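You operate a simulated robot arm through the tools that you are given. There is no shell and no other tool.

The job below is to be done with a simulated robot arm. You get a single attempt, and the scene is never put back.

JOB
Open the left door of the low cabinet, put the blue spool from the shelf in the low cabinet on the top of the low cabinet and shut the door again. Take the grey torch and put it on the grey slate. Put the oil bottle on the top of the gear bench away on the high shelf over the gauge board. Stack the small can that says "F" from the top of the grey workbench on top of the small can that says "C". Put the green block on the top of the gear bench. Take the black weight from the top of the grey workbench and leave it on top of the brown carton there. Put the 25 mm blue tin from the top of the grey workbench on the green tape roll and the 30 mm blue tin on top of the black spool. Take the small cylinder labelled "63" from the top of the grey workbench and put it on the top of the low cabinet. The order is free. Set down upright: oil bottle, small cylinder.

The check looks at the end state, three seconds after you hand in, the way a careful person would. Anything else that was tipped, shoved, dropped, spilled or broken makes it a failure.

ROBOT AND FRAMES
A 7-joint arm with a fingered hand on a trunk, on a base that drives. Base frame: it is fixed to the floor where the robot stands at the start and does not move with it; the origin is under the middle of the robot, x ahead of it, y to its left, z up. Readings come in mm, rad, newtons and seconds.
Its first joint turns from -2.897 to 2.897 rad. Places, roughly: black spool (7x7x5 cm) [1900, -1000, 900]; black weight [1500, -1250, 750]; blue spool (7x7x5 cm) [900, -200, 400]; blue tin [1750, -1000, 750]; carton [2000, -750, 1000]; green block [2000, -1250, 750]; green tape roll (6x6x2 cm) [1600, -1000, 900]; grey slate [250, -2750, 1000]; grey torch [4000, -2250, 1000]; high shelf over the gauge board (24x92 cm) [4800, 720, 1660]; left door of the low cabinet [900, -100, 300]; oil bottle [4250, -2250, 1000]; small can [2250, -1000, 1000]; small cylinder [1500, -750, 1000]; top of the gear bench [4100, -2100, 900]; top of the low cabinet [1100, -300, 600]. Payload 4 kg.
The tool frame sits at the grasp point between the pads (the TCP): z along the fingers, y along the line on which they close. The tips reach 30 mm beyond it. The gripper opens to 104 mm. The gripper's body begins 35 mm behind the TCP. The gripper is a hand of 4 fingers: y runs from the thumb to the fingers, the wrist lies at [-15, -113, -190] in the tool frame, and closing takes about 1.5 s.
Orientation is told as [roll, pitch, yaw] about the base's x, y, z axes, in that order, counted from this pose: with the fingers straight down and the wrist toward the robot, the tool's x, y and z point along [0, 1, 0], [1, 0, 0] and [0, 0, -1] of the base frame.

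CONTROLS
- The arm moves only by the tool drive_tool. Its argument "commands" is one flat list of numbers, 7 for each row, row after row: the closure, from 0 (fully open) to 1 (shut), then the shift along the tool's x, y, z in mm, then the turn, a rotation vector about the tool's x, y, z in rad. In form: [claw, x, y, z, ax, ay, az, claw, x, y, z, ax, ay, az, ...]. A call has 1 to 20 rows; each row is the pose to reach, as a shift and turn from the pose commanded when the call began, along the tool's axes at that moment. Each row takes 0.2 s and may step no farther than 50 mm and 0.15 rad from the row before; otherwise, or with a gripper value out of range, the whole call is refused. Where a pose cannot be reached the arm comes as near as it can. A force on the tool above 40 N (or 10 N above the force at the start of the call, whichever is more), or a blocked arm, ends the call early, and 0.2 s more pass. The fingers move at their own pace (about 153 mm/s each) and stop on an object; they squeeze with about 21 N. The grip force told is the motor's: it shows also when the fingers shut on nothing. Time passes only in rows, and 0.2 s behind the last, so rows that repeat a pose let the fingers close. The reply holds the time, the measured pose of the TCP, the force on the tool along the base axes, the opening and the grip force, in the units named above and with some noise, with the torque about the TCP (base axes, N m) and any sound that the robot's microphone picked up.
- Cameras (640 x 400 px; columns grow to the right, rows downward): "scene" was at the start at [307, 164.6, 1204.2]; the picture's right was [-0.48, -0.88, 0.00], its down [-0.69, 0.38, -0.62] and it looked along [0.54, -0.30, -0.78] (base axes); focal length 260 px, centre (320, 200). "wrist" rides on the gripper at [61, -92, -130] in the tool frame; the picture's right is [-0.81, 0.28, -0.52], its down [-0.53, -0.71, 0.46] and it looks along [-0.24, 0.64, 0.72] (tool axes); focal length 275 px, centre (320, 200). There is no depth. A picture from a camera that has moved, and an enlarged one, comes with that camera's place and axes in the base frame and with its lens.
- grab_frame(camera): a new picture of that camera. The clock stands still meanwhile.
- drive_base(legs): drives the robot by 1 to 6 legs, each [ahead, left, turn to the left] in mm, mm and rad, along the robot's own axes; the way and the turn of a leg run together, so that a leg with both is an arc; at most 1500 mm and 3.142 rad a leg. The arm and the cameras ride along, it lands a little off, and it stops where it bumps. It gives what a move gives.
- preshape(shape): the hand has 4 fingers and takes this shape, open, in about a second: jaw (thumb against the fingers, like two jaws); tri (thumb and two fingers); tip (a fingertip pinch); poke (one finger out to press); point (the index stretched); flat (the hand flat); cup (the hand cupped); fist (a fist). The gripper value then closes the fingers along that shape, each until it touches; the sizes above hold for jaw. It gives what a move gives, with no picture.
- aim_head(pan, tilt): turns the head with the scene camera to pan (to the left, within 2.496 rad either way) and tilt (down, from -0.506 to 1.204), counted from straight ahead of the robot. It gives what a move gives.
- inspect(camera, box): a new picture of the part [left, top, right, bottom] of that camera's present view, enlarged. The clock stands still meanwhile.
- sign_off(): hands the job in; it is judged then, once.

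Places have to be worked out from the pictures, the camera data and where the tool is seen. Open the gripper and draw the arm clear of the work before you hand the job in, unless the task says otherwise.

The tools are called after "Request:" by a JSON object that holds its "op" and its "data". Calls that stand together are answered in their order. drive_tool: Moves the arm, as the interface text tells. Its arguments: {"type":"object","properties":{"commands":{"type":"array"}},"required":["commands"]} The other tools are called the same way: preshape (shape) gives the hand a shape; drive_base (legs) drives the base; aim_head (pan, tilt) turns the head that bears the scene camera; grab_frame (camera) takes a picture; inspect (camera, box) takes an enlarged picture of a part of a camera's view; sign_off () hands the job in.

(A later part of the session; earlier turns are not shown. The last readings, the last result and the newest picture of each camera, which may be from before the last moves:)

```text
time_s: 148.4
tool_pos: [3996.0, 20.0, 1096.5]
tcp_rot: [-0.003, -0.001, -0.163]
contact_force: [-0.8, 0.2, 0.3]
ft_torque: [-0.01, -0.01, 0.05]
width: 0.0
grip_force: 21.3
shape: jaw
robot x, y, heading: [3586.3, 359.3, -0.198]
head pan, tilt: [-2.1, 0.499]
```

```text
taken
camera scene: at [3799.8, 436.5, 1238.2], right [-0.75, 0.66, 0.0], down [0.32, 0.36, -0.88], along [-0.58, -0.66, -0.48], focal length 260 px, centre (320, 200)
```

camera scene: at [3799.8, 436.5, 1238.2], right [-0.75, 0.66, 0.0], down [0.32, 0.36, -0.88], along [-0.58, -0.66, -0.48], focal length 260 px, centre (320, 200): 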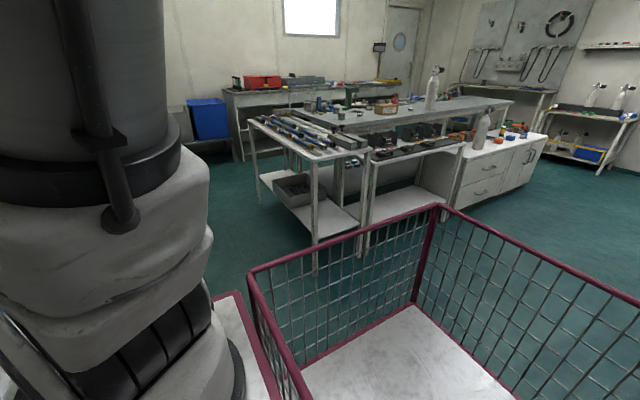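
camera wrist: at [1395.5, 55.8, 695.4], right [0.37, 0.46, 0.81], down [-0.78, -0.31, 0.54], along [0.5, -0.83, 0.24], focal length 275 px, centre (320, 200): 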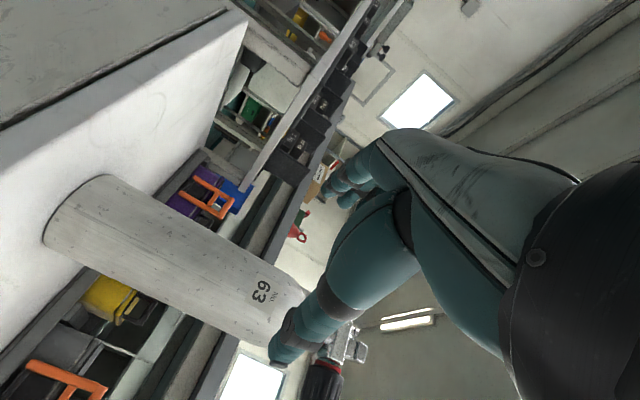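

The far table clears on both sides: compressor table front at s≈4140, tube table edge at s≈3050. I strafe right along the corridor toward the gear bench, in two parts.

Request:
{"op": "drive_base", "data": {"legs": [[118, 0, 0], [0, -1100, 0]]}}

Request:
{"op": "aim_head", "data": {"pan": -0.7, "tilt": 0.4}}

Request:
{"op": "grab_frame", "data": {"camera": "scene"}}

Request:
{"op": "aim_head", "data": {"pan": -2.0, "tilt": 0.6}}

Request:
{"op": "grab_frame", "data": {"camera": "scene"}}

```text
time_s: 154.9
tool_pos: [3883.1, -1079.1, 1097.8]
tcp_rot: [-0.004, -0.002, -0.179]
contact_force: [-0.4, 0.4, 0.4]
ft_torque: [0.0, -0.01, 0.01]
width: 0.0
grip_force: 20.9
shape: jaw
robot x, y, heading: [3481.4, -736.4, -0.222]
head pan, tilt: [-2.1, 0.499]
```

```text
time_s: 156.4
tool_pos: [3884.1, -1078.1, 1097.2]
tcp_rot: [-0.005, 0.0, -0.18]
contact_force: [-0.2, -0.5, 0.6]
ft_torque: [0.04, 0.01, -0.01]
width: 0.0
grip_force: 20.6
shape: jaw
robot x, y, heading: [3479.0, -735.9, -0.21]
head pan, tilt: [-0.7, 0.4]
```

```text
taken
camera scene: at [3812.2, -666.2, 1247.3], right [-0.79, -0.61, 0.0], down [-0.24, 0.31, -0.92], along [0.56, -0.73, -0.39], focal length 260 px, centre (320, 200)
```

scene: 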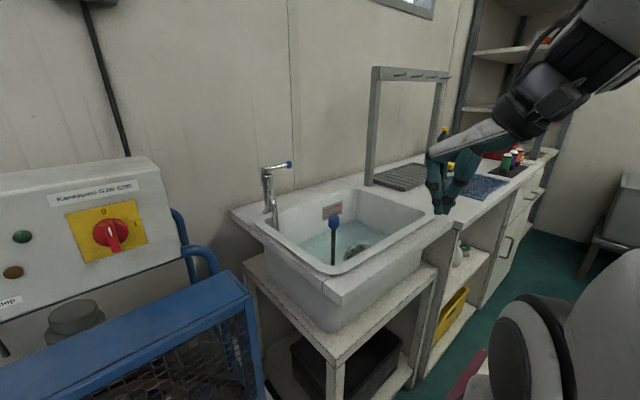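

```text
time_s: 157.9
tool_pos: [3883.7, -1077.8, 1096.6]
tcp_rot: [-0.006, 0.0, -0.181]
contact_force: [0.1, -0.8, 0.1]
ft_torque: [0.0, 0.01, 0.0]
width: 0.0
grip_force: 20.7
shape: jaw
robot x, y, heading: [3479.9, -736.6, -0.214]
head pan, tilt: [-2.0, 0.6]
```

```text
taken
camera scene: at [3702.7, -663.5, 1229.1], right [-0.8, 0.6, 0.0], down [0.34, 0.45, -0.83], along [-0.5, -0.66, -0.56], focal length 260 px, centre (320, 200)
```

scene: 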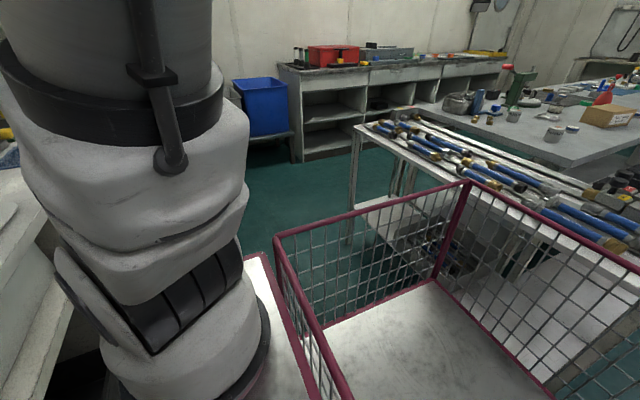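

The tube table ends and open floor leads to the right aisle. I continue 950 mm to the right in front of the gear bench.

Request:
{"op": "drive_base", "data": {"legs": [[0, 0, 0.012], [0, -950, 0]]}}

Request:
{"op": "aim_head", "data": {"pan": -0.5, "tilt": 0.6}}

Request:
{"op": "grab_frame", "data": {"camera": "scene"}}

Request:
{"op": "aim_head", "data": {"pan": 0.2, "tilt": 0.6}}

Request:
{"op": "grab_frame", "data": {"camera": "scene"}}

```text
time_s: 163.1
tool_pos: [3713.0, -1992.6, 1097.5]
tcp_rot: [-0.004, 0.0, -0.146]
contact_force: [0.5, 0.4, -0.7]
ft_torque: [-0.01, 0.02, 0.03]
width: 0.0
grip_force: 20.9
shape: jaw
robot x, y, heading: [3296.5, -1668.4, -0.179]
head pan, tilt: [-2.0, 0.6]
```

```text
time_s: 164.7
tool_pos: [3712.3, -1992.8, 1097.3]
tcp_rot: [-0.004, 0.0, -0.147]
contact_force: [0.3, -0.5, 0.2]
ft_torque: [0.02, -0.03, -0.04]
width: 0.1
grip_force: 21.5
shape: jaw
robot x, y, heading: [3296.7, -1667.6, -0.182]
head pan, tilt: [-0.499, 0.6]
```

```text
taken
camera scene: at [3638.5, -1567.5, 1229.1], right [-0.63, -0.78, 0.0], down [-0.44, 0.36, -0.83], along [0.64, -0.52, -0.56], focal length 260 px, centre (320, 200)
```

scene: 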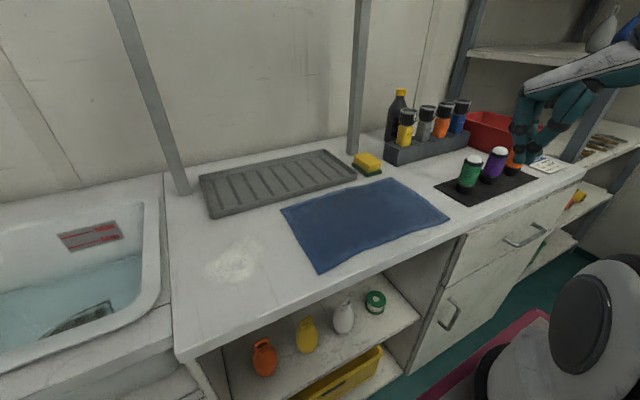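

```text
time_s: 165.8
tool_pos: [3713.2, -1993.9, 1097.7]
tcp_rot: [-0.005, 0.0, -0.146]
contact_force: [0.4, -0.1, -0.9]
ft_torque: [0.01, -0.02, 0.03]
width: 0.1
grip_force: 21.5
shape: jaw
robot x, y, heading: [3297.4, -1666.4, -0.175]
head pan, tilt: [0.201, 0.6]
```

```text
taken
camera scene: at [3658.2, -1510.2, 1229.1], right [0.02, -1.0, 0.0], down [-0.56, -0.01, -0.83], along [0.82, 0.01, -0.56], focal length 260 px, centre (320, 200)
```

scene: 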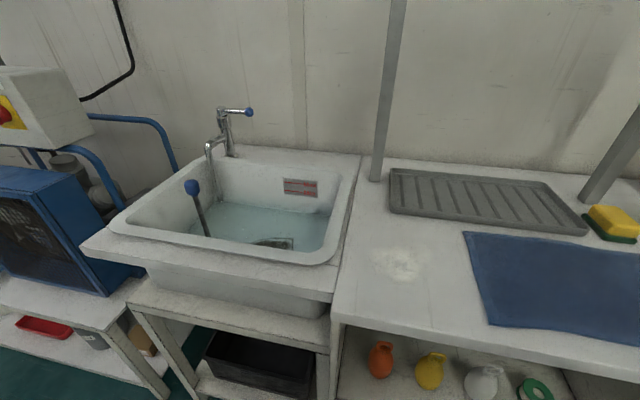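

I enlarge the torches, the holder and the bottle.

Request:
{"op": "aim_head", "data": {"pan": -0.6, "tilt": 0.5}}

Request:
{"op": "inspect", "data": {"camera": "scene", "box": [300, 60, 540, 210]}}

Request:
{"op": "grab_frame", "data": {"camera": "scene"}}

Request:
{"op": "grab_frame", "data": {"camera": "wrist"}}

```text
time_s: 166.9
tool_pos: [3712.7, -1993.0, 1097.5]
tcp_rot: [-0.005, 0.0, -0.147]
contact_force: [0.2, 1.1, 0.7]
ft_torque: [-0.01, 0.0, 0.03]
width: 0.2
grip_force: 21.3
shape: jaw
robot x, y, heading: [3298.4, -1663.9, -0.185]
head pan, tilt: [-0.6, 0.499]
```

```text
2.67 times, centred on (420, 135) of scene
camera zoom: at [3634.4, -1575.9, 1238.1], right [-0.7, -0.71, 0.0], down [-0.34, 0.34, -0.88], along [0.62, -0.62, -0.48], focal length 692 px, centre (53, 373)
```

zoom: 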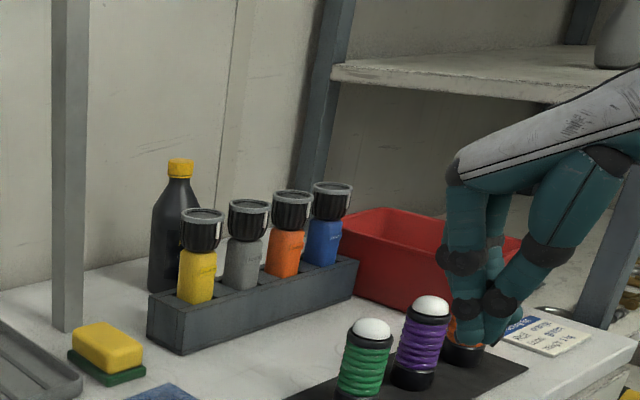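

```text
taken
camera scene: at [3634.4, -1575.9, 1238.1], right [-0.7, -0.71, 0.0], down [-0.34, 0.34, -0.88], along [0.62, -0.62, -0.48], focal length 260 px, centre (320, 200)
```

scene: 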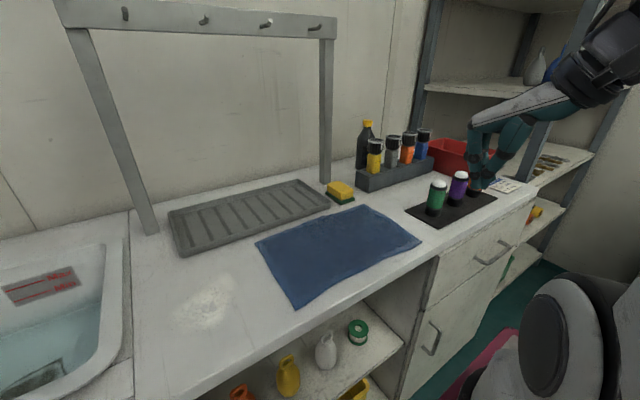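

```text
taken
camera wrist: at [3631.6, -1918.5, 1226.6], right [0.15, -0.84, 0.52], down [-0.78, -0.43, -0.45], along [0.6, -0.34, -0.72], focal length 275 px, centre (320, 200)
```

wrist: 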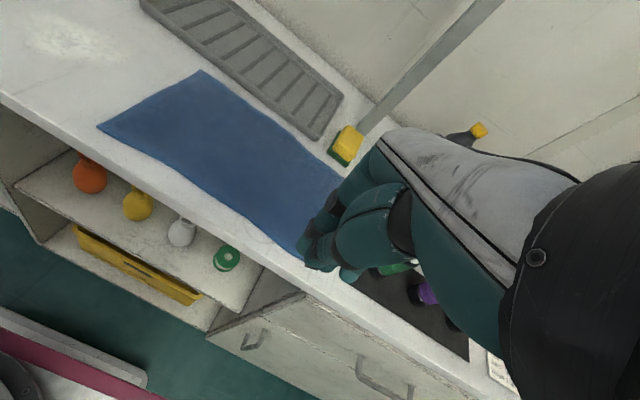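

The oil bottle is the black one with the yellow cap, cap at about (4181, -2362, 1035); the grey torch is second in the holder near (4070, -2356). I first take the bottle by its cap from above, so I move over it.

Request:
{"op": "drive_tool", "data": {"commands": [0.8, 0, 0, -45, 0, 0, 0, 0.5, 0, 0, -90, 0, 0, 0.02, 0.4, -20, 35, -110, 0, 0, 0.03, 0.4, -43, 75, -110, 0, 0, 0.04, 0.4, -66, 115, -110, 0, 0, 0.053, 0.4, -89, 155, -110, 0, 0, 0.053, 0.4, -112, 195, -110, 0, 0, 0.053, 0.4, -135, 235, -110, 0, 0, 0.053, 0.4, -158, 275, -110, 0, 0, 0.053, 0.4, -181, 315, -110, 0, 0, 0.053, 0.4, -204, 355, -110, 0, 0, 0.053, 0.4, -227, 395, -110, 0, 0, 0.053, 0.4, -250, 435, -110, 0, 0, 0.053, 0.4, -273, 475, -110, 0, 0, 0.053, 0.4, -296, 517, -110, 0, 0, 0.053, 0.4, -296, 517, -110, 0, 0, 0.053]}}

Request:
{"op": "aim_head", "data": {"pan": -0.7, "tilt": 0.4}}

Request:
{"op": "grab_frame", "data": {"camera": "scene"}}

Request:
{"op": "grab_frame", "data": {"camera": "wrist"}}

```text
time_s: 170.3
tool_pos: [4154.0, -2340.0, 1210.6]
tcp_rot: [-0.004, 0.001, -0.199]
contact_force: [0.2, 0.1, 0.4]
ft_torque: [0.05, 0.01, -0.04]
width: 62.2
grip_force: 0.1
shape: jaw
out of reach, approached as far as the arm can: row 15, 16
robot x, y, heading: [3295.7, -1666.6, -0.181]
head pan, tilt: [-0.6, 0.499]
```

```text
time_s: 171.0
tool_pos: [4152.8, -2340.7, 1210.3]
tcp_rot: [-0.005, 0.001, -0.199]
contact_force: [0.2, -0.5, -0.9]
ft_torque: [-0.01, 0.02, 0.02]
width: 62.4
grip_force: 0.1
shape: jaw
robot x, y, heading: [3296.5, -1668.2, -0.184]
head pan, tilt: [-0.7, 0.4]
```

```text
taken
camera scene: at [3628.8, -1583.4, 1247.3], right [-0.77, -0.64, 0.0], down [-0.25, 0.3, -0.92], along [0.59, -0.71, -0.39], focal length 260 px, centre (320, 200)
```

scene: 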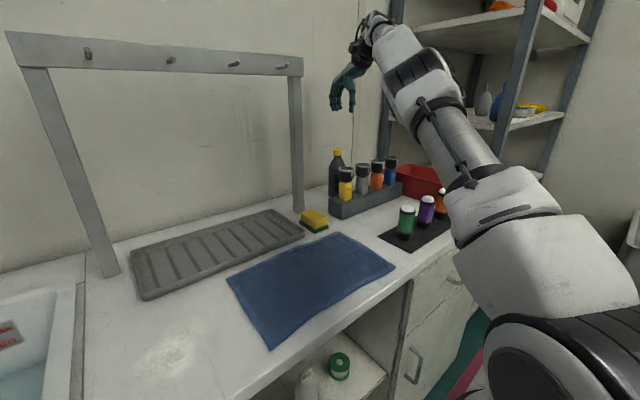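

```text
taken
camera wrist: at [4075.9, -2261.7, 1339.6], right [0.11, -0.85, 0.52], down [-0.81, -0.38, -0.45], along [0.58, -0.37, -0.72], focal length 275 px, centre (320, 200)
```

wrist: 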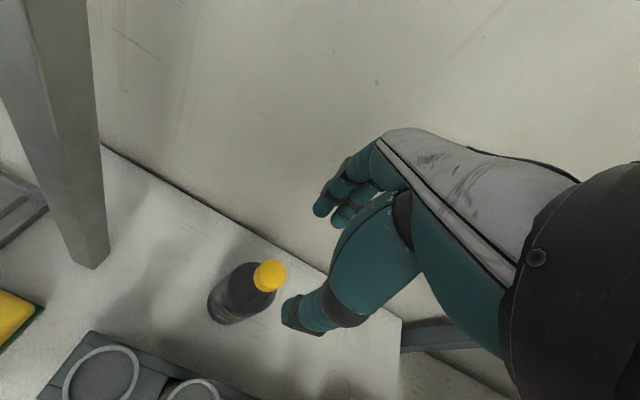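

I'm near the reach limit here, so I pull the hand back 80 mm and drive 80 mm closer.

Request:
{"op": "drive_tool", "data": {"commands": [0.4, 0, -40, 0, 0, 0, 0, 0.4, 0, -80, 0, 0, 0, 0, 0.4, 0, -80, 0, 0, 0, 0]}}

Request:
{"op": "drive_base", "data": {"legs": [[80, 0, 0]]}}

Request:
{"op": "grab_frame", "data": {"camera": "wrist"}}

```text
time_s: 171.8
tool_pos: [4074.8, -2324.9, 1208.3]
tcp_rot: [-0.008, 0.001, -0.198]
contact_force: [-0.2, 0.0, -0.6]
ft_torque: [0.03, 0.01, 0.02]
width: 62.0
grip_force: 0.1
shape: jaw
robot x, y, heading: [3295.2, -1668.8, -0.18]
head pan, tilt: [-0.7, 0.4]
```

```text
time_s: 172.9
tool_pos: [4153.0, -2341.2, 1209.0]
tcp_rot: [-0.004, -0.001, -0.2]
contact_force: [0.7, 0.4, 0.0]
ft_torque: [0.02, 0.01, 0.02]
width: 62.2
grip_force: 0.0
shape: jaw
robot x, y, heading: [3379.3, -1681.6, -0.183]
head pan, tilt: [-0.7, 0.4]
```

```text
taken
camera wrist: at [4075.9, -2261.9, 1338.0], right [0.11, -0.85, 0.52], down [-0.81, -0.38, -0.45], along [0.58, -0.37, -0.72], focal length 275 px, centre (320, 200)
```

wrist: 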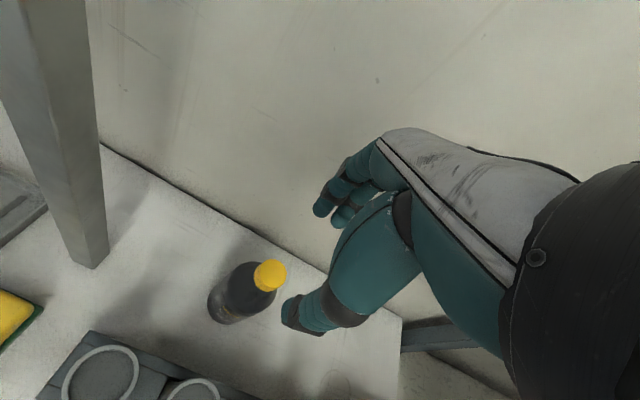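

The cap is at (4184, -2363). I centre over it and go down to just above it.

Request:
{"op": "drive_tool", "data": {"commands": [0.4, -8, 18, 0, 0, 0, 0, 0.4, -16, 35, 0, 0, 0, 0, 0.4, -16, 35, 40, 0, 0, 0, 0.4, -16, 35, 80, 0, 0, 0, 0.4, -16, 35, 105, 0, 0, 0, 0.4, -16, 35, 105, 0, 0, 0]}}

Request:
{"op": "grab_frame", "data": {"camera": "wrist"}}

Request:
{"op": "inspect", "data": {"camera": "scene", "box": [260, 60, 500, 210]}}

```text
time_s: 174.3
tool_pos: [4183.9, -2364.1, 1106.2]
tcp_rot: [-0.004, 0.0, -0.201]
contact_force: [0.9, 0.5, 0.0]
ft_torque: [-0.01, 0.03, 0.02]
width: 62.2
grip_force: 0.0
shape: jaw
robot x, y, heading: [3373.9, -1684.6, -0.18]
head pan, tilt: [-0.7, 0.4]
```

```text
taken
camera wrist: at [4106.2, -2284.9, 1234.5], right [0.11, -0.85, 0.52], down [-0.81, -0.38, -0.45], along [0.58, -0.37, -0.72], focal length 275 px, centre (320, 200)
```

wrist: 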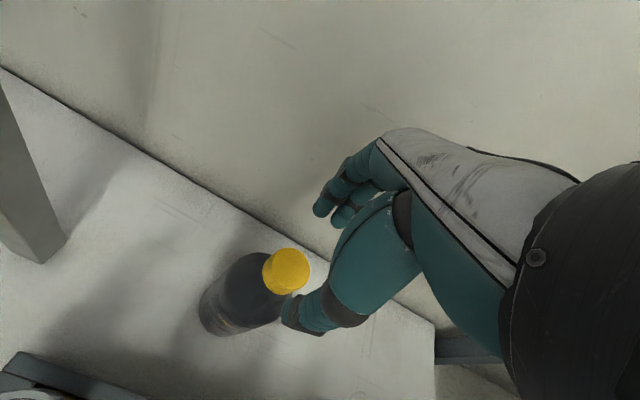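

```text
2.67 times, centred on (380, 135) of scene
camera zoom: at [3708.1, -1598.4, 1247.3], right [-0.77, -0.63, 0.0], down [-0.25, 0.3, -0.92], along [0.58, -0.71, -0.39], focal length 692 px, centre (160, 373)
```

zoom: 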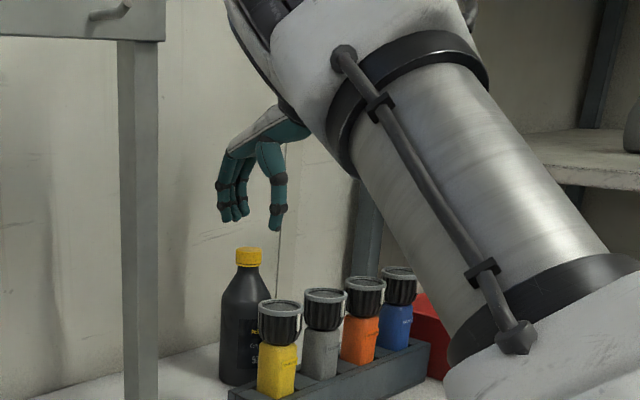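

Well centred. I lower so the fingers straddle cap and neck, then close.

Request:
{"op": "drive_tool", "data": {"commands": [0.4, 0, 0, 30, 0, 0, 0, 0.4, 0, 0, 60, 0, 0, 0, 0.4, 0, 0, 76, 0, 0, 0, 0.4, 0, 0, 76, 0, 0, 0, 0.7, 0, 0, 76, 0, 0, 0, 1, 0, 0, 76, 0, 0, 0, 1, 0, 0, 76, 0, 0, 0, 1, 0, 0, 76, 0, 0, 0, 1, 0, 0, 76, 0, 0, 0]}}

Request:
{"op": "grab_frame", "data": {"camera": "wrist"}}

Request:
{"op": "inspect", "data": {"camera": "scene", "box": [260, 60, 500, 210]}}

```text
time_s: 176.3
tool_pos: [4184.6, -2362.9, 1029.6]
tcp_rot: [-0.004, -0.001, -0.2]
contact_force: [2.4, 0.1, 5.0]
ft_torque: [0.0, -0.18, -0.02]
width: 32.8
grip_force: 21.0
shape: jaw
robot x, y, heading: [3377.5, -1683.9, -0.18]
head pan, tilt: [-0.7, 0.4]
```

```text
taken
camera wrist: at [4106.5, -2284.5, 1158.3], right [0.11, -0.85, 0.52], down [-0.81, -0.38, -0.45], along [0.58, -0.37, -0.72], focal length 275 px, centre (320, 200)
```

wrist: 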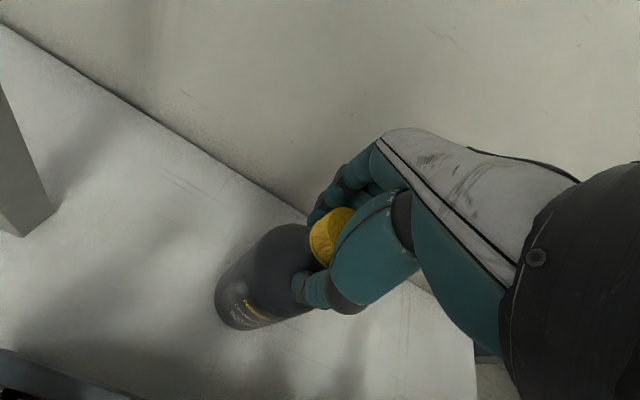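

```text
2.67 times, centred on (380, 135) of scene
camera zoom: at [3708.1, -1598.3, 1247.3], right [-0.77, -0.63, 0.0], down [-0.25, 0.3, -0.92], along [0.58, -0.71, -0.39], focal length 692 px, centre (160, 373)
```

zoom: 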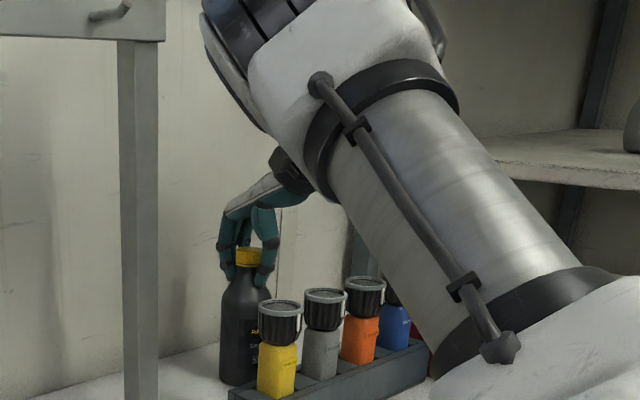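

The cap is gripped at 33 mm. I lift the bottle above the torches and draw it forward over them.

Request:
{"op": "drive_tool", "data": {"commands": [1, 0, 0, -15, 0, 0, 0, 1, 0, 0, -50, 0, 0, 0, 1, 0, 0, -90, 0, 0, 0, 1, 0, 0, -130, 0, 0, 0, 1, 0, 0, -165, 0, 0, 0, 1, 0, 0, -200, 0, 0, 0, 1, 0, -40, -210, 0, 0, 0, 1, 0, -80, -210, 0, 0, 0, 1, 0, -120, -210, 0, 0, 0, 1, 0, -160, -210, 0, 0, 0, 1, 0, -160, -210, 0, 0, 0]}}

Request:
{"op": "grab_frame", "data": {"camera": "scene"}}

Request:
{"op": "grab_frame", "data": {"camera": "wrist"}}

```text
time_s: 178.7
tool_pos: [4028.5, -2331.9, 1238.3]
tcp_rot: [-0.006, -0.001, -0.2]
contact_force: [1.1, 0.7, -4.5]
ft_torque: [0.0, 0.0, 0.03]
width: 28.9
grip_force: 20.6
shape: jaw
robot x, y, heading: [3379.3, -1681.8, -0.182]
head pan, tilt: [-0.7, 0.4]
```

```text
taken
camera scene: at [3708.3, -1598.6, 1247.3], right [-0.77, -0.63, 0.0], down [-0.25, 0.3, -0.92], along [0.58, -0.71, -0.39], focal length 260 px, centre (320, 200)
```

scene: 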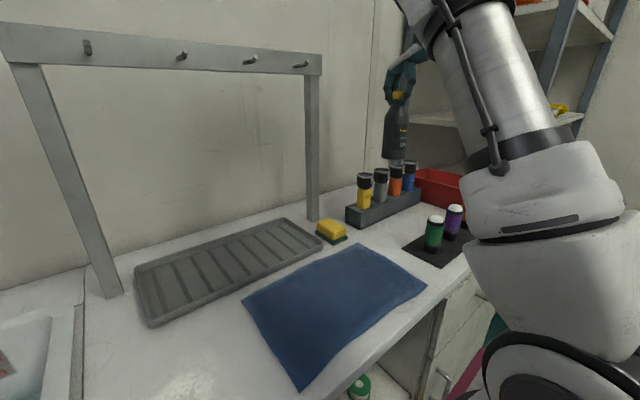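

```text
taken
camera wrist: at [3950.5, -2253.0, 1366.9], right [0.11, -0.85, 0.52], down [-0.81, -0.38, -0.45], along [0.58, -0.37, -0.72], focal length 275 px, centre (320, 200)
```

wrist: 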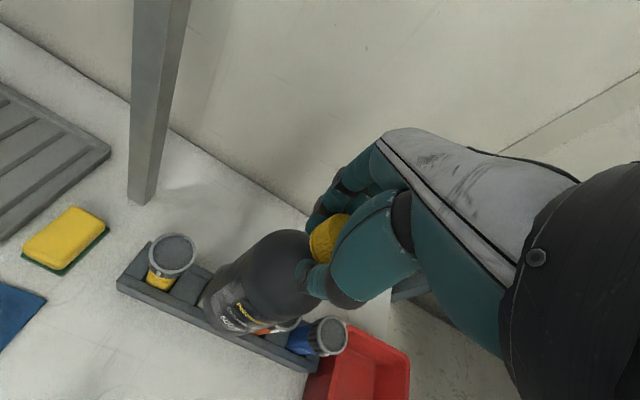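

Carried clear (4.5 N). I carry it left over the bench to the empty stretch near the sink.

Request:
{"op": "drive_tool", "data": {"commands": [1, 47.7, -9.6, 0, 0, 0, 0, 1, 95.5, -19, 0, 0, 0, 0, 1, 143, -29, 0, 0, 0, 0, 1, 191, -38, 0, 0, 0, 0, 1, 239, -48, 0, 0, 0, 0, 1, 286.5, -57, 0, 0, 0, 0, 1, 334, -67, 0, 0, 0, 0, 1, 382, -77, 0, 0, 0, 0, 1, 430, -86, 0, 0, 0, 0, 1, 477, -96, 0, 0, 0, 0, 1, 525, -105, 0, 0, 0, 0, 1, 573, -115, 0, 0, 0, 0, 1, 621, -124, 0, 0, 0, 0, 1, 668, -134, 0, 0, 0, 0, 1, 668, -134, 40, 0, 0, 0, 1, 668, -134, 80, 0, 0, 0, 1, 668, -134, 120, 0, 0, 0, 1, 668, -134, 155, 0, 0, 0, 1, 668, -134, 185, 0, 0, 0, 1, 668, -134, 185, 0, 0, 0]}}

Request:
{"op": "aim_head", "data": {"pan": -0.1, "tilt": 0.6}}

Request:
{"op": "grab_frame", "data": {"camera": "scene"}}

Request:
{"op": "grab_frame", "data": {"camera": "wrist"}}

```text
time_s: 180.9
tool_pos: [4019.8, -1909.4, 1233.0]
tcp_rot: [-0.002, 0.002, -0.38]
contact_force: [0.6, 0.4, -0.4]
ft_torque: [-0.06, 0.04, 0.03]
width: 24.8
grip_force: 20.6
shape: jaw
robot x, y, heading: [3377.3, -1680.6, -0.186]
head pan, tilt: [-0.7, 0.4]
stopped in row 11: the arm was blocked; the commanded pose is now the measured one
```

```text
time_s: 181.9
tool_pos: [4019.2, -1904.9, 1233.9]
tcp_rot: [-0.005, 0.001, -0.373]
contact_force: [-0.1, 0.7, -0.3]
ft_torque: [-0.01, -0.01, 0.0]
width: 24.5
grip_force: 21.3
shape: jaw
robot x, y, heading: [3372.4, -1680.2, -0.183]
head pan, tilt: [-0.099, 0.6]
```

```text
taken
camera scene: at [3731.4, -1557.4, 1227.2], right [-0.35, -0.94, 0.0], down [-0.55, 0.2, -0.81], along [0.76, -0.28, -0.58], focal length 260 px, centre (320, 200)
```

scene: 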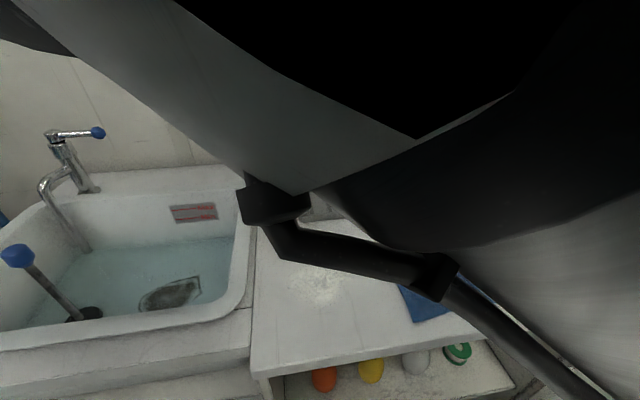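

```text
taken
camera wrist: at [3957.8, -1814.2, 1362.9], right [-0.04, -0.85, 0.52], down [-0.86, -0.24, -0.45], along [0.51, -0.47, -0.72], focal length 275 px, centre (320, 200)
```

wrist: 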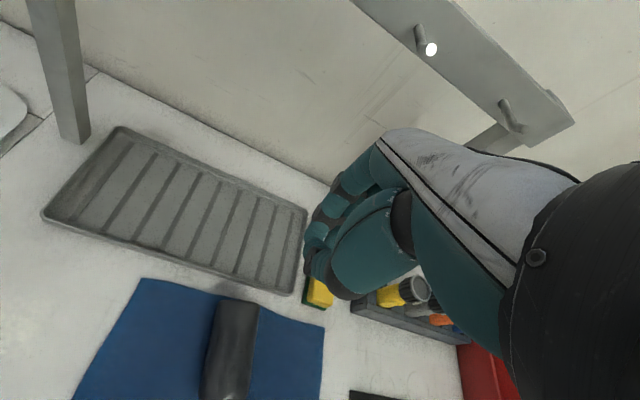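

The arm bumped something (its elbow is at the head) and the bottle slipped out of the grip; I see a dark shape lying on the blue mat. I move the arm back right and look carefully.

Request:
{"op": "drive_tool", "data": {"commands": [1, -30, 0, 0, 0, 0, 0, 1, -60, 0, 0, 0, 0, 0, 1, -100, 0, 0, 0, 0, 0.0, 1, -140, 0, 0, 0, 0, 0.0, 1, -180, 0, -20, 0, 0, 0, 1, -180, 0, -20, 0, 0, 0]}}

Request:
{"op": "aim_head", "data": {"pan": -0.4, "tilt": 0.7}}

Request:
{"op": "grab_frame", "data": {"camera": "scene"}}

Request:
{"op": "grab_frame", "data": {"camera": "wrist"}}

```text
time_s: 183.3
tool_pos: [3954.6, -2073.0, 1254.7]
tcp_rot: [-0.005, 0.003, -0.373]
contact_force: [0.4, 1.2, 0.5]
ft_torque: [-0.02, 0.0, 0.02]
width: 24.5
grip_force: 21.2
shape: jaw
robot x, y, heading: [3376.6, -1680.6, -0.185]
head pan, tilt: [-0.099, 0.6]
```

```text
time_s: 184.2
tool_pos: [3955.6, -2072.6, 1252.8]
tcp_rot: [-0.004, 0.001, -0.374]
contact_force: [0.0, -0.6, -0.4]
ft_torque: [0.04, 0.0, 0.02]
width: 24.5
grip_force: 21.0
shape: jaw
robot x, y, heading: [3378.9, -1681.7, -0.183]
head pan, tilt: [-0.4, 0.7]
```

```text
taken
camera scene: at [3720.2, -1573.5, 1220.5], right [-0.55, -0.83, 0.0], down [-0.54, 0.35, -0.77], along [0.64, -0.42, -0.64], focal length 260 px, centre (320, 200)
```

scene: 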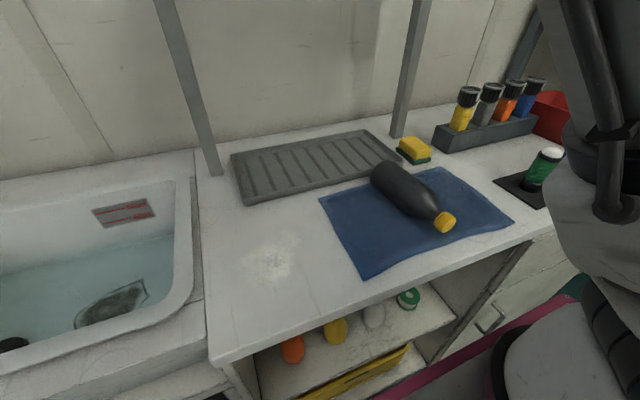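

```text
taken
camera wrist: at [3892.7, -1981.5, 1384.1], right [-0.04, -0.85, 0.52], down [-0.86, -0.24, -0.45], along [0.51, -0.47, -0.72], focal length 275 px, centre (320, 200)
```

wrist: 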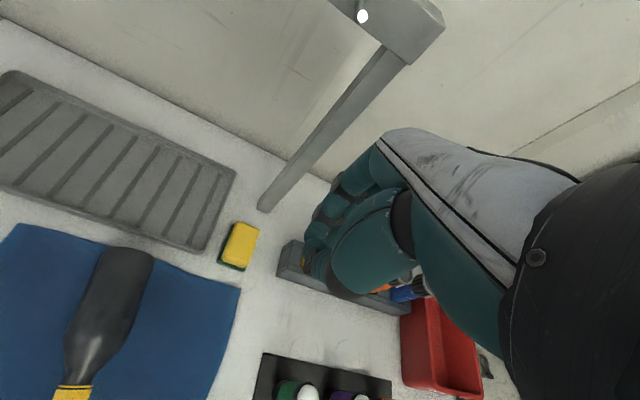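

The bottle lies on the mat, capped and whole, nothing else seems touched. But the fingers read 24.5 mm although nothing should be held; I check the hand.

Request:
{"op": "inspect", "data": {"camera": "wrist", "box": [260, 140, 480, 320]}}

Request:
{"op": "inspect", "data": {"camera": "scene", "box": [300, 60, 580, 280]}}

```text
2.22 times, centred on (370, 230) of wrist
camera zoom: at [3892.7, -1981.5, 1384.1], right [-0.04, -0.85, 0.52], down [-0.86, -0.24, -0.45], along [0.51, -0.47, -0.72], focal length 612 px, centre (209, 133)
```

zoom: 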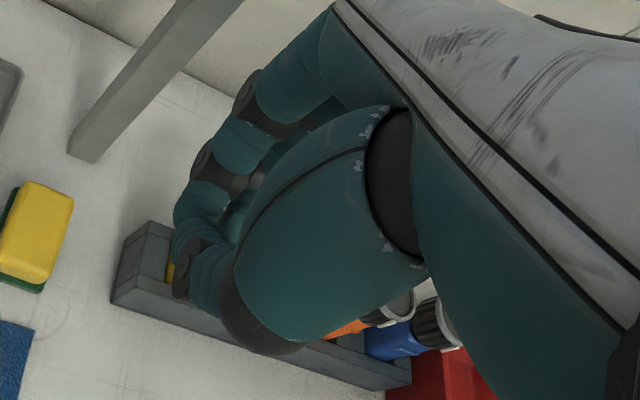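

```text
1.82 times, centred on (440, 170) of scene
camera zoom: at [3720.2, -1573.5, 1220.5], right [-0.55, -0.83, 0.0], down [-0.54, 0.35, -0.77], along [0.64, -0.42, -0.64], focal length 472 px, centre (102, 254)
```

zoom: 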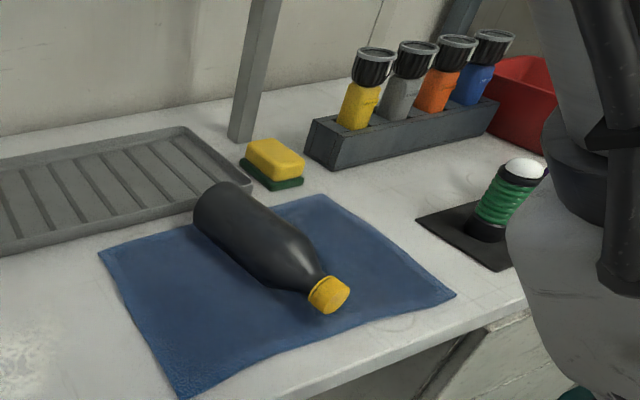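

No spill; the cap is on. I open the hand and shift the base 250 mm left so that the bottle lies right-front of the arm, away from the head mast.

Request:
{"op": "drive_tool", "data": {"commands": [0.5, 0, 0, 0, 0, 0, 0, 0, 0, 0, 0, 0, 0, 0, 0, -40, 0, 0, 0, 0, -0.1, 0, -80, 0, 0, 0, 0, -0.19, 0, -80, 0, 0, 0, 0, -0.19]}}

Request:
{"op": "drive_base", "data": {"legs": [[0, 250, -0.018]]}}

Request:
{"op": "aim_head", "data": {"pan": -0.6, "tilt": 0.7}}

Request:
{"op": "grab_frame", "data": {"camera": "scene"}}

Request:
{"op": "grab_frame", "data": {"camera": "wrist"}}

```text
time_s: 185.3
tool_pos: [3924.0, -2147.9, 1255.0]
tcp_rot: [-0.004, 0.003, -0.183]
contact_force: [0.1, 0.4, -1.2]
ft_torque: [-0.01, 0.0, 0.02]
width: 103.6
grip_force: 0.0
shape: jaw
robot x, y, heading: [3379.7, -1681.1, -0.186]
head pan, tilt: [-0.4, 0.7]
```

```text
time_s: 187.2
tool_pos: [3962.3, -1912.8, 1255.7]
tcp_rot: [-0.005, 0.003, -0.199]
contact_force: [0.2, -0.5, 0.6]
ft_torque: [0.01, 0.02, 0.01]
width: 103.6
grip_force: 0.0
shape: jaw
robot x, y, heading: [3422.2, -1433.3, -0.195]
head pan, tilt: [-0.4, 0.7]
```

```text
time_s: 187.9
tool_pos: [3962.2, -1914.1, 1253.3]
tcp_rot: [-0.005, 0.004, -0.199]
contact_force: [-0.2, 0.4, 0.6]
ft_torque: [0.0, 0.01, 0.01]
width: 103.8
grip_force: 0.0
shape: jaw
robot x, y, heading: [3424.1, -1434.4, -0.204]
head pan, tilt: [-0.6, 0.7]
```

```text
taken
camera scene: at [3758.2, -1349.1, 1220.4], right [-0.72, -0.7, 0.0], down [-0.45, 0.46, -0.76], along [0.53, -0.55, -0.64], focal length 260 px, centre (320, 200)
```

scene: 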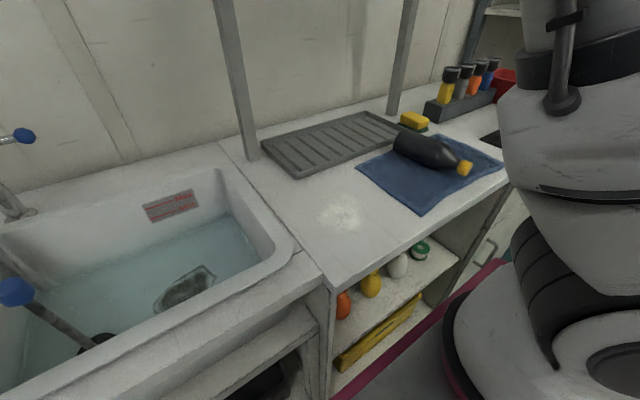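

```text
taken
camera wrist: at [3885.5, -1834.2, 1383.9], right [0.11, -0.85, 0.52], down [-0.81, -0.38, -0.45], along [0.58, -0.37, -0.73], focal length 275 px, centre (320, 200)
```

wrist: 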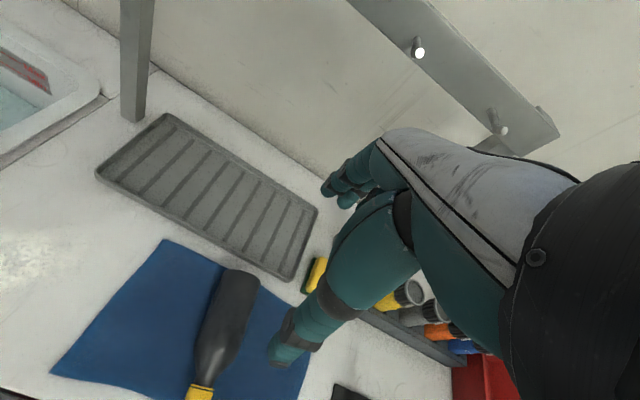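

Bottle axis runs from base (4029, -1950) to cap (3871, -1935), nearly along base x with the cap toward me. I turn the hand so its closing line lies across the bottle, and come down to above it.

Request:
{"op": "drive_tool", "data": {"commands": [0, -3, 1, 0, 0, 0, 0.133, 0, -6, 3, 0, 0, 0, 0.267, 0, -9, 4, 0, 0, 0, 0.4, 0, -11, 6, 0, 0, 0, 0.533, 0, -14, 7, 0, 0, 0, 0.667, 0, -17, 8, 0, 0, 0, 0.8, 0, -19, 9, 0, 0, 0, 0.933, 0, -22, 11, 0, 0, 0, 1.067, 0, -25, 12, 0, 0, 0, 1.2, 0, -27, 13, 0, 0, 0, 1.333, 0, -28, 14, 0, 0, 0, 1.466, 0, -28, 14, 44, 0, 0, 1.466, 0, -28, 14, 88, 0, 0, 1.466, 0, -28, 14, 132, 0, 0, 1.466, 0, -28, 14, 176, 0, 0, 1.466, 0, -28, 14, 220, 0, 0, 1.466, 0, -28, 14, 250, 0, 0, 1.466, 0, -28, 14, 250, 0, 0, 1.466]}}

Request:
{"op": "grab_frame", "data": {"camera": "wrist"}}

Request:
{"op": "inspect", "data": {"camera": "scene", "box": [320, 40, 560, 220]}}

```text
time_s: 191.7
tool_pos: [3969.6, -1942.5, 1003.1]
tcp_rot: [-0.002, -0.005, -1.667]
contact_force: [0.7, -0.3, -0.2]
ft_torque: [-0.03, 0.0, -0.02]
width: 103.8
grip_force: 0.1
shape: jaw
robot x, y, heading: [3421.8, -1436.4, -0.202]
head pan, tilt: [-0.6, 0.7]
```

```text
taken
camera wrist: at [4039.8, -1857.0, 1132.2], right [-0.83, -0.19, 0.52], down [-0.46, 0.76, -0.46], along [-0.31, -0.62, -0.72], focal length 275 px, centre (320, 200)
```

wrist: 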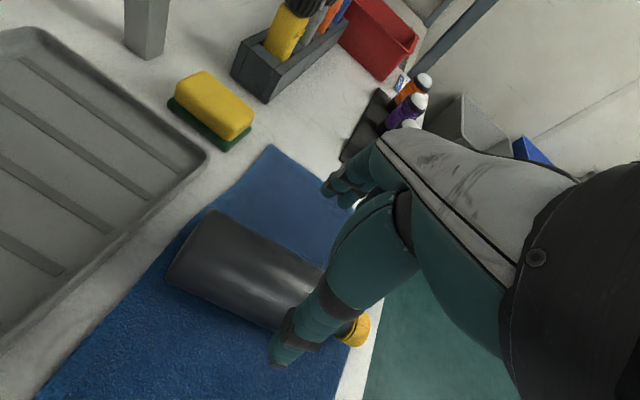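

```text
2.22 times, centred on (440, 130) of scene
camera zoom: at [3758.2, -1349.0, 1220.4], right [-0.72, -0.7, 0.0], down [-0.45, 0.46, -0.76], along [0.53, -0.55, -0.64], focal length 577 px, centre (53, 356)
```

zoom: 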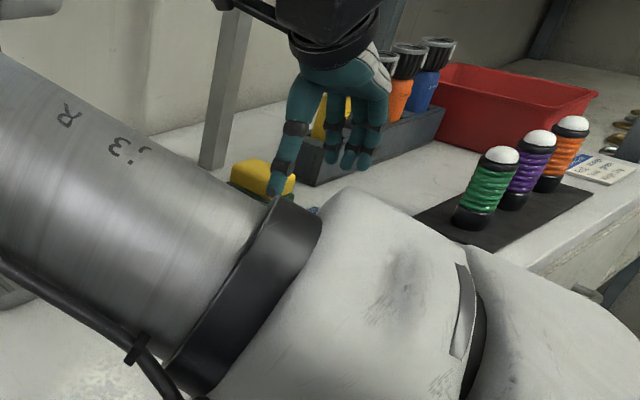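

The hand is lined up over the bottle's body. I lower around it and close.

Request:
{"op": "drive_tool", "data": {"commands": [0, 0, 2, 40, 0, 0, 0, 0, 0, 3, 75, 0, 0, 0, 0, 0, 3, 95, 0, 0, 0, 0, 0, 3, 107, 0, 0, 0, 0, 0, 3, 107, 0, 0, 0, 0.5, 0, 3, 107, 0, 0, 0, 1, 0, 3, 107, 0, 0, 0, 1, 0, 3, 107, 0, 0, 0, 1, 0, 3, 107, 0, 0, 0, 1, 0, 3, 107, 0, 0, 0]}}

Request:
{"op": "grab_frame", "data": {"camera": "wrist"}}

```text
time_s: 193.9
tool_pos: [3968.9, -1946.7, 896.1]
tcp_rot: [-0.003, -0.005, -1.664]
contact_force: [-0.1, 0.0, 0.5]
ft_torque: [0.03, 0.0, 0.02]
width: 49.6
grip_force: 21.0
shape: jaw
robot x, y, heading: [3420.9, -1439.9, -0.2]
head pan, tilt: [-0.6, 0.7]
```

```text
taken
camera wrist: at [4039.5, -1861.4, 1026.0], right [-0.83, -0.2, 0.52], down [-0.46, 0.76, -0.46], along [-0.31, -0.62, -0.72], focal length 275 px, centre (320, 200)
```

wrist: 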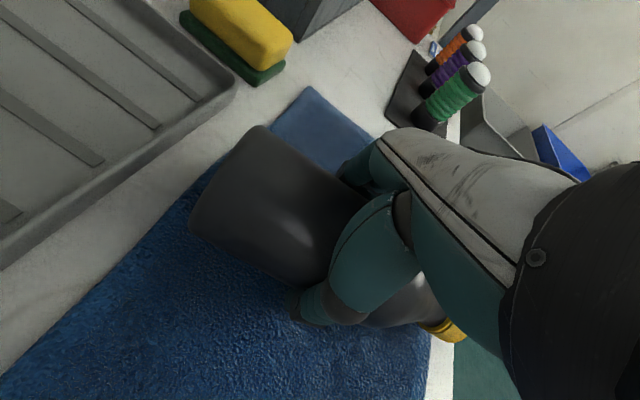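

Gripped at 50 mm width, fingertips under the body. I lift 120 mm.

Request:
{"op": "drive_tool", "data": {"commands": [1, 0, 0, -20, 0, 0, 0, 1, 0, 0, -50, 0, 0, 0, 1, 0, 0, -90, 0, 0, 0, 1, 0, 0, -125, 0, 0, 0, 1, 0, 0, -125, 0, 0, 0]}}

Request:
{"op": "grab_frame", "data": {"camera": "wrist"}}

Request:
{"op": "grab_frame", "data": {"camera": "scene"}}

```text
time_s: 195.1
tool_pos: [3969.9, -1946.3, 1020.3]
tcp_rot: [-0.003, -0.005, -1.665]
contact_force: [-0.3, 0.1, -5.3]
ft_torque: [0.0, -0.01, -0.02]
width: 49.8
grip_force: 21.5
shape: jaw
robot x, y, heading: [3423.9, -1434.0, -0.205]
head pan, tilt: [-0.6, 0.7]
```

```text
taken
camera wrist: at [4041.0, -1861.0, 1149.8], right [-0.83, -0.19, 0.52], down [-0.46, 0.76, -0.46], along [-0.31, -0.62, -0.72], focal length 275 px, centre (320, 200)
```

wrist: 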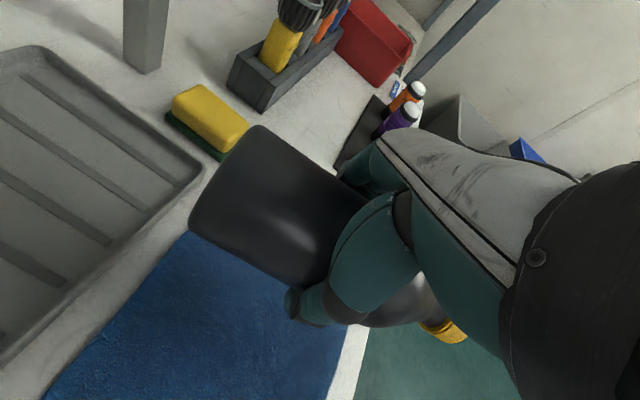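

```text
taken
camera scene: at [3758.3, -1349.2, 1220.4], right [-0.72, -0.7, 0.0], down [-0.45, 0.46, -0.76], along [0.53, -0.55, -0.64], focal length 260 px, centre (320, 200)
```

scene: 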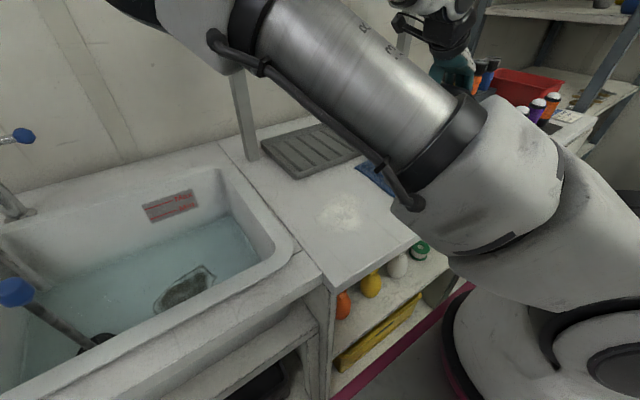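

The bottle hangs steady (5.3 N). I turn the hand half round so the cap will point away from the robot, raising a little meanwhile.

Request:
{"op": "drive_tool", "data": {"commands": [1, 0, 0, -10, 0, 0, -0.14, 1, 0, 0, -20, 0, 0, -0.28, 1, 0, 0, -30, 0, 0, -0.42, 1, 0, 0, -40, 0, 0, -0.56, 1, 0, 0, -50, 0, 0, -0.7, 1, 0, 0, -60, 0, 0, -0.84, 1, 0, 0, -60, 0, 0, -0.98, 1, 0, 0, -60, 0, 0, -1.12, 1, 0, 0, -60, 0, 0, -1.26, 1, 0, 0, -60, 0, 0, -1.4, 1, 0, 0, -60, 0, 0, -1.54, 1, 0, 0, -60, 0, 0, -1.54]}}

Request:
{"op": "grab_frame", "data": {"camera": "wrist"}}

Request:
{"op": "grab_frame", "data": {"camera": "scene"}}

```text
time_s: 197.7
tool_pos: [3970.2, -1947.1, 1081.7]
tcp_rot: [-0.005, 0.003, -0.124]
contact_force: [-0.3, 0.4, -4.2]
ft_torque: [0.0, -0.03, 0.02]
width: 49.4
grip_force: 21.1
shape: jaw
robot x, y, heading: [3420.5, -1437.4, -0.205]
head pan, tilt: [-0.6, 0.7]
```

```text
taken
camera wrist: at [3887.4, -1874.5, 1211.2], right [0.17, -0.84, 0.52], down [-0.78, -0.44, -0.45], along [0.61, -0.32, -0.73], focal length 275 px, centre (320, 200)
```

wrist: 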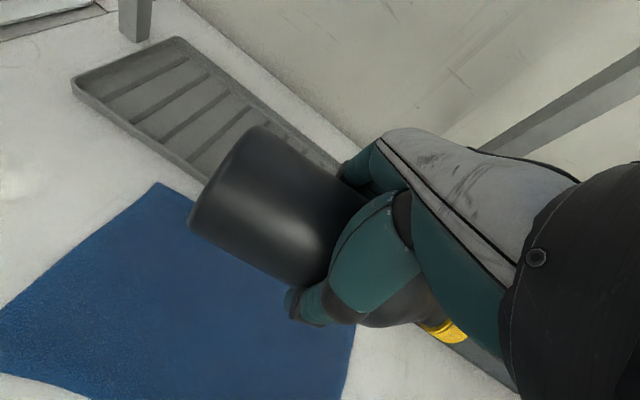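

```text
taken
camera scene: at [3758.3, -1349.2, 1220.4], right [-0.72, -0.7, 0.0], down [-0.45, 0.46, -0.76], along [0.53, -0.55, -0.64], focal length 260 px, centre (320, 200)
```

scene: 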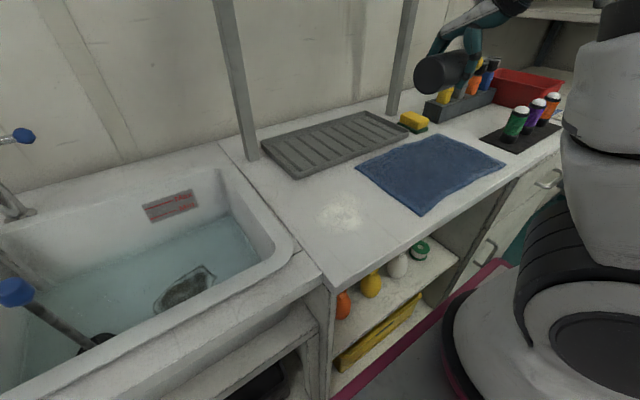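

Halfway. I continue the turn so the cap points to the wall side.

Request:
{"op": "drive_tool", "data": {"commands": [1, 0, 0, 0, 0, 0, -0.14, 1, 0, 0, 0, 0, 0, -0.28, 1, 0, 0, 0, 0, 0, -0.42, 1, 0, 0, 0, 0, 0, -0.56, 1, 0, 0, 0, 0, 0, -0.7, 1, 0, 0, 0, 0, 0, -0.84, 1, 0, 0, 0, 0, 0, -0.98, 1, 0, 0, 0, 0, 0, -1.12, 1, 0, 0, 0, 0, 0, -1.26, 1, 0, 0, 0, 0, 0, -1.4, 1, 0, 0, 0, 0, 0, -1.495, 1, 0, 0, 0, 0, 0, -1.495]}}

Request:
{"op": "grab_frame", "data": {"camera": "wrist"}}

Request:
{"op": "grab_frame", "data": {"camera": "scene"}}

```text
time_s: 200.3
tool_pos: [3970.2, -1948.1, 1080.8]
tcp_rot: [0.004, 0.006, 1.37]
contact_force: [0.1, 0.5, -4.4]
ft_torque: [-0.02, -0.01, -0.01]
width: 49.3
grip_force: 20.8
shape: jaw
robot x, y, heading: [3420.7, -1435.6, -0.203]
head pan, tilt: [-0.6, 0.7]
```

```text
taken
camera wrist: at [3892.8, -2024.6, 1212.2], right [0.85, 0.11, 0.51], down [0.38, -0.81, -0.45], along [0.36, 0.58, -0.73], focal length 275 px, centre (320, 200)
```

wrist: 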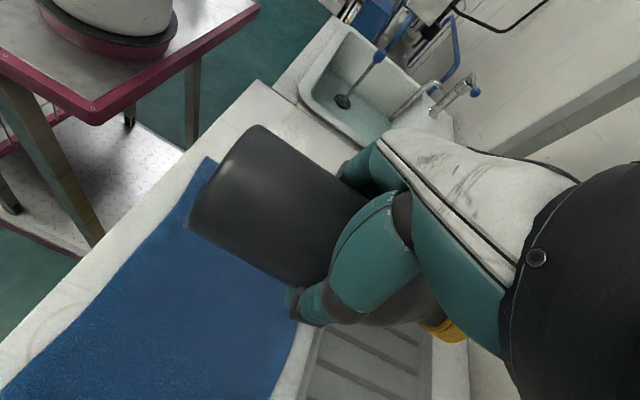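

```text
taken
camera scene: at [3758.3, -1349.2, 1220.4], right [-0.72, -0.7, 0.0], down [-0.45, 0.46, -0.76], along [0.53, -0.55, -0.64], focal length 260 px, centre (320, 200)
```

scene: 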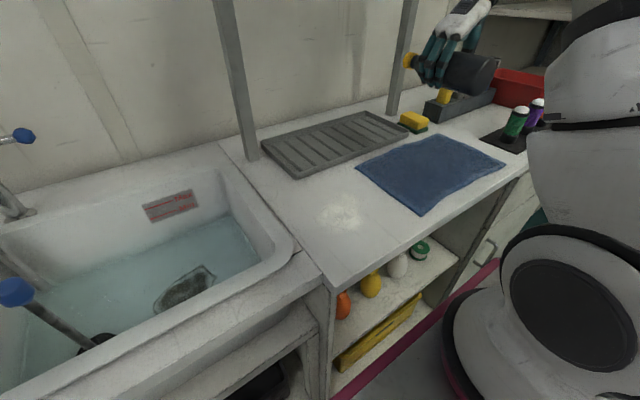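

Now I pitch the hand level, which brings the bottle upright, cap up.

Request:
{"op": "drive_tool", "data": {"commands": [1, 0, 0, -8, 0, -0.131, 0, 1, 0, 0, -16, 0, -0.262, 0, 1, 0, 0, -24, 0, -0.393, 0, 1, 0, 0, -32, 0, -0.524, 0, 1, 0, 0, -40, 0, -0.655, 0, 1, 0, 0, -48, 0, -0.786, 0, 1, 0, 0, -56, 0, -0.917, 0, 1, 0, 0, -60, 0, -1.048, 0, 1, 0, 0, -60, 0, -1.179, 0, 1, 0, 0, -60, 0, -1.31, 0, 1, 0, 0, -60, 0, -1.441, 0, 1, 0, 0, -60, 0, -1.571, 0, 1, 0, 0, -60, 0, -1.571, 0]}}

Request:
{"op": "grab_frame", "data": {"camera": "wrist"}}

Request:
{"op": "grab_frame", "data": {"camera": "scene"}}

```text
time_s: 203.1
tool_pos: [3968.7, -1947.3, 1142.5]
tcp_rot: [-1.567, 0.007, 1.366]
contact_force: [-0.7, -0.1, -5.8]
ft_torque: [-0.01, -0.03, 0.0]
width: 49.4
grip_force: 21.6
shape: jaw
robot x, y, heading: [3421.8, -1436.9, -0.203]
head pan, tilt: [-0.6, 0.7]
```

```text
taken
camera wrist: at [3824.1, -2011.2, 1080.8], right [-0.45, 0.38, 0.81], down [0.3, -0.79, 0.54], along [0.84, 0.49, 0.24], focal length 275 px, centre (320, 200)
```

wrist: 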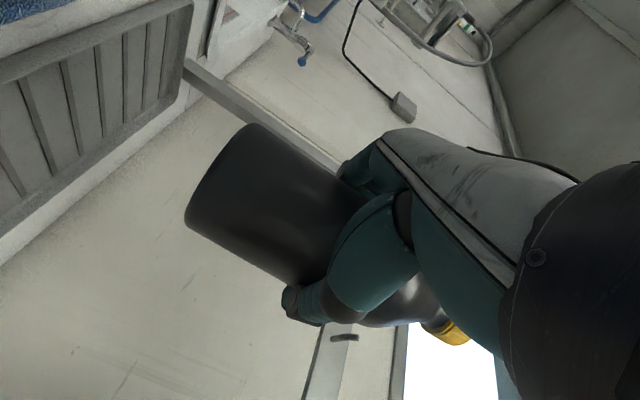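

```text
taken
camera scene: at [3758.3, -1349.2, 1220.4], right [-0.72, -0.7, 0.0], down [-0.45, 0.46, -0.76], along [0.53, -0.55, -0.64], focal length 260 px, centre (320, 200)
```

scene: 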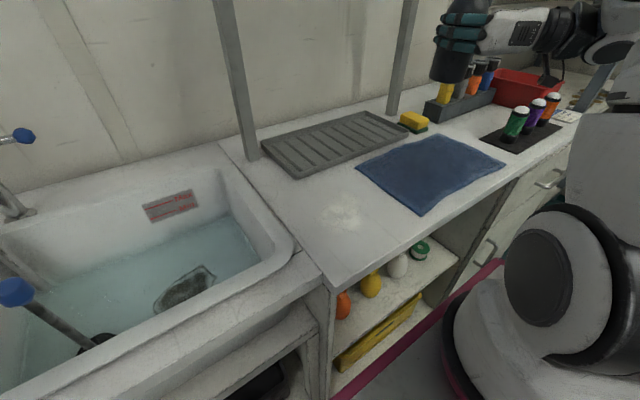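

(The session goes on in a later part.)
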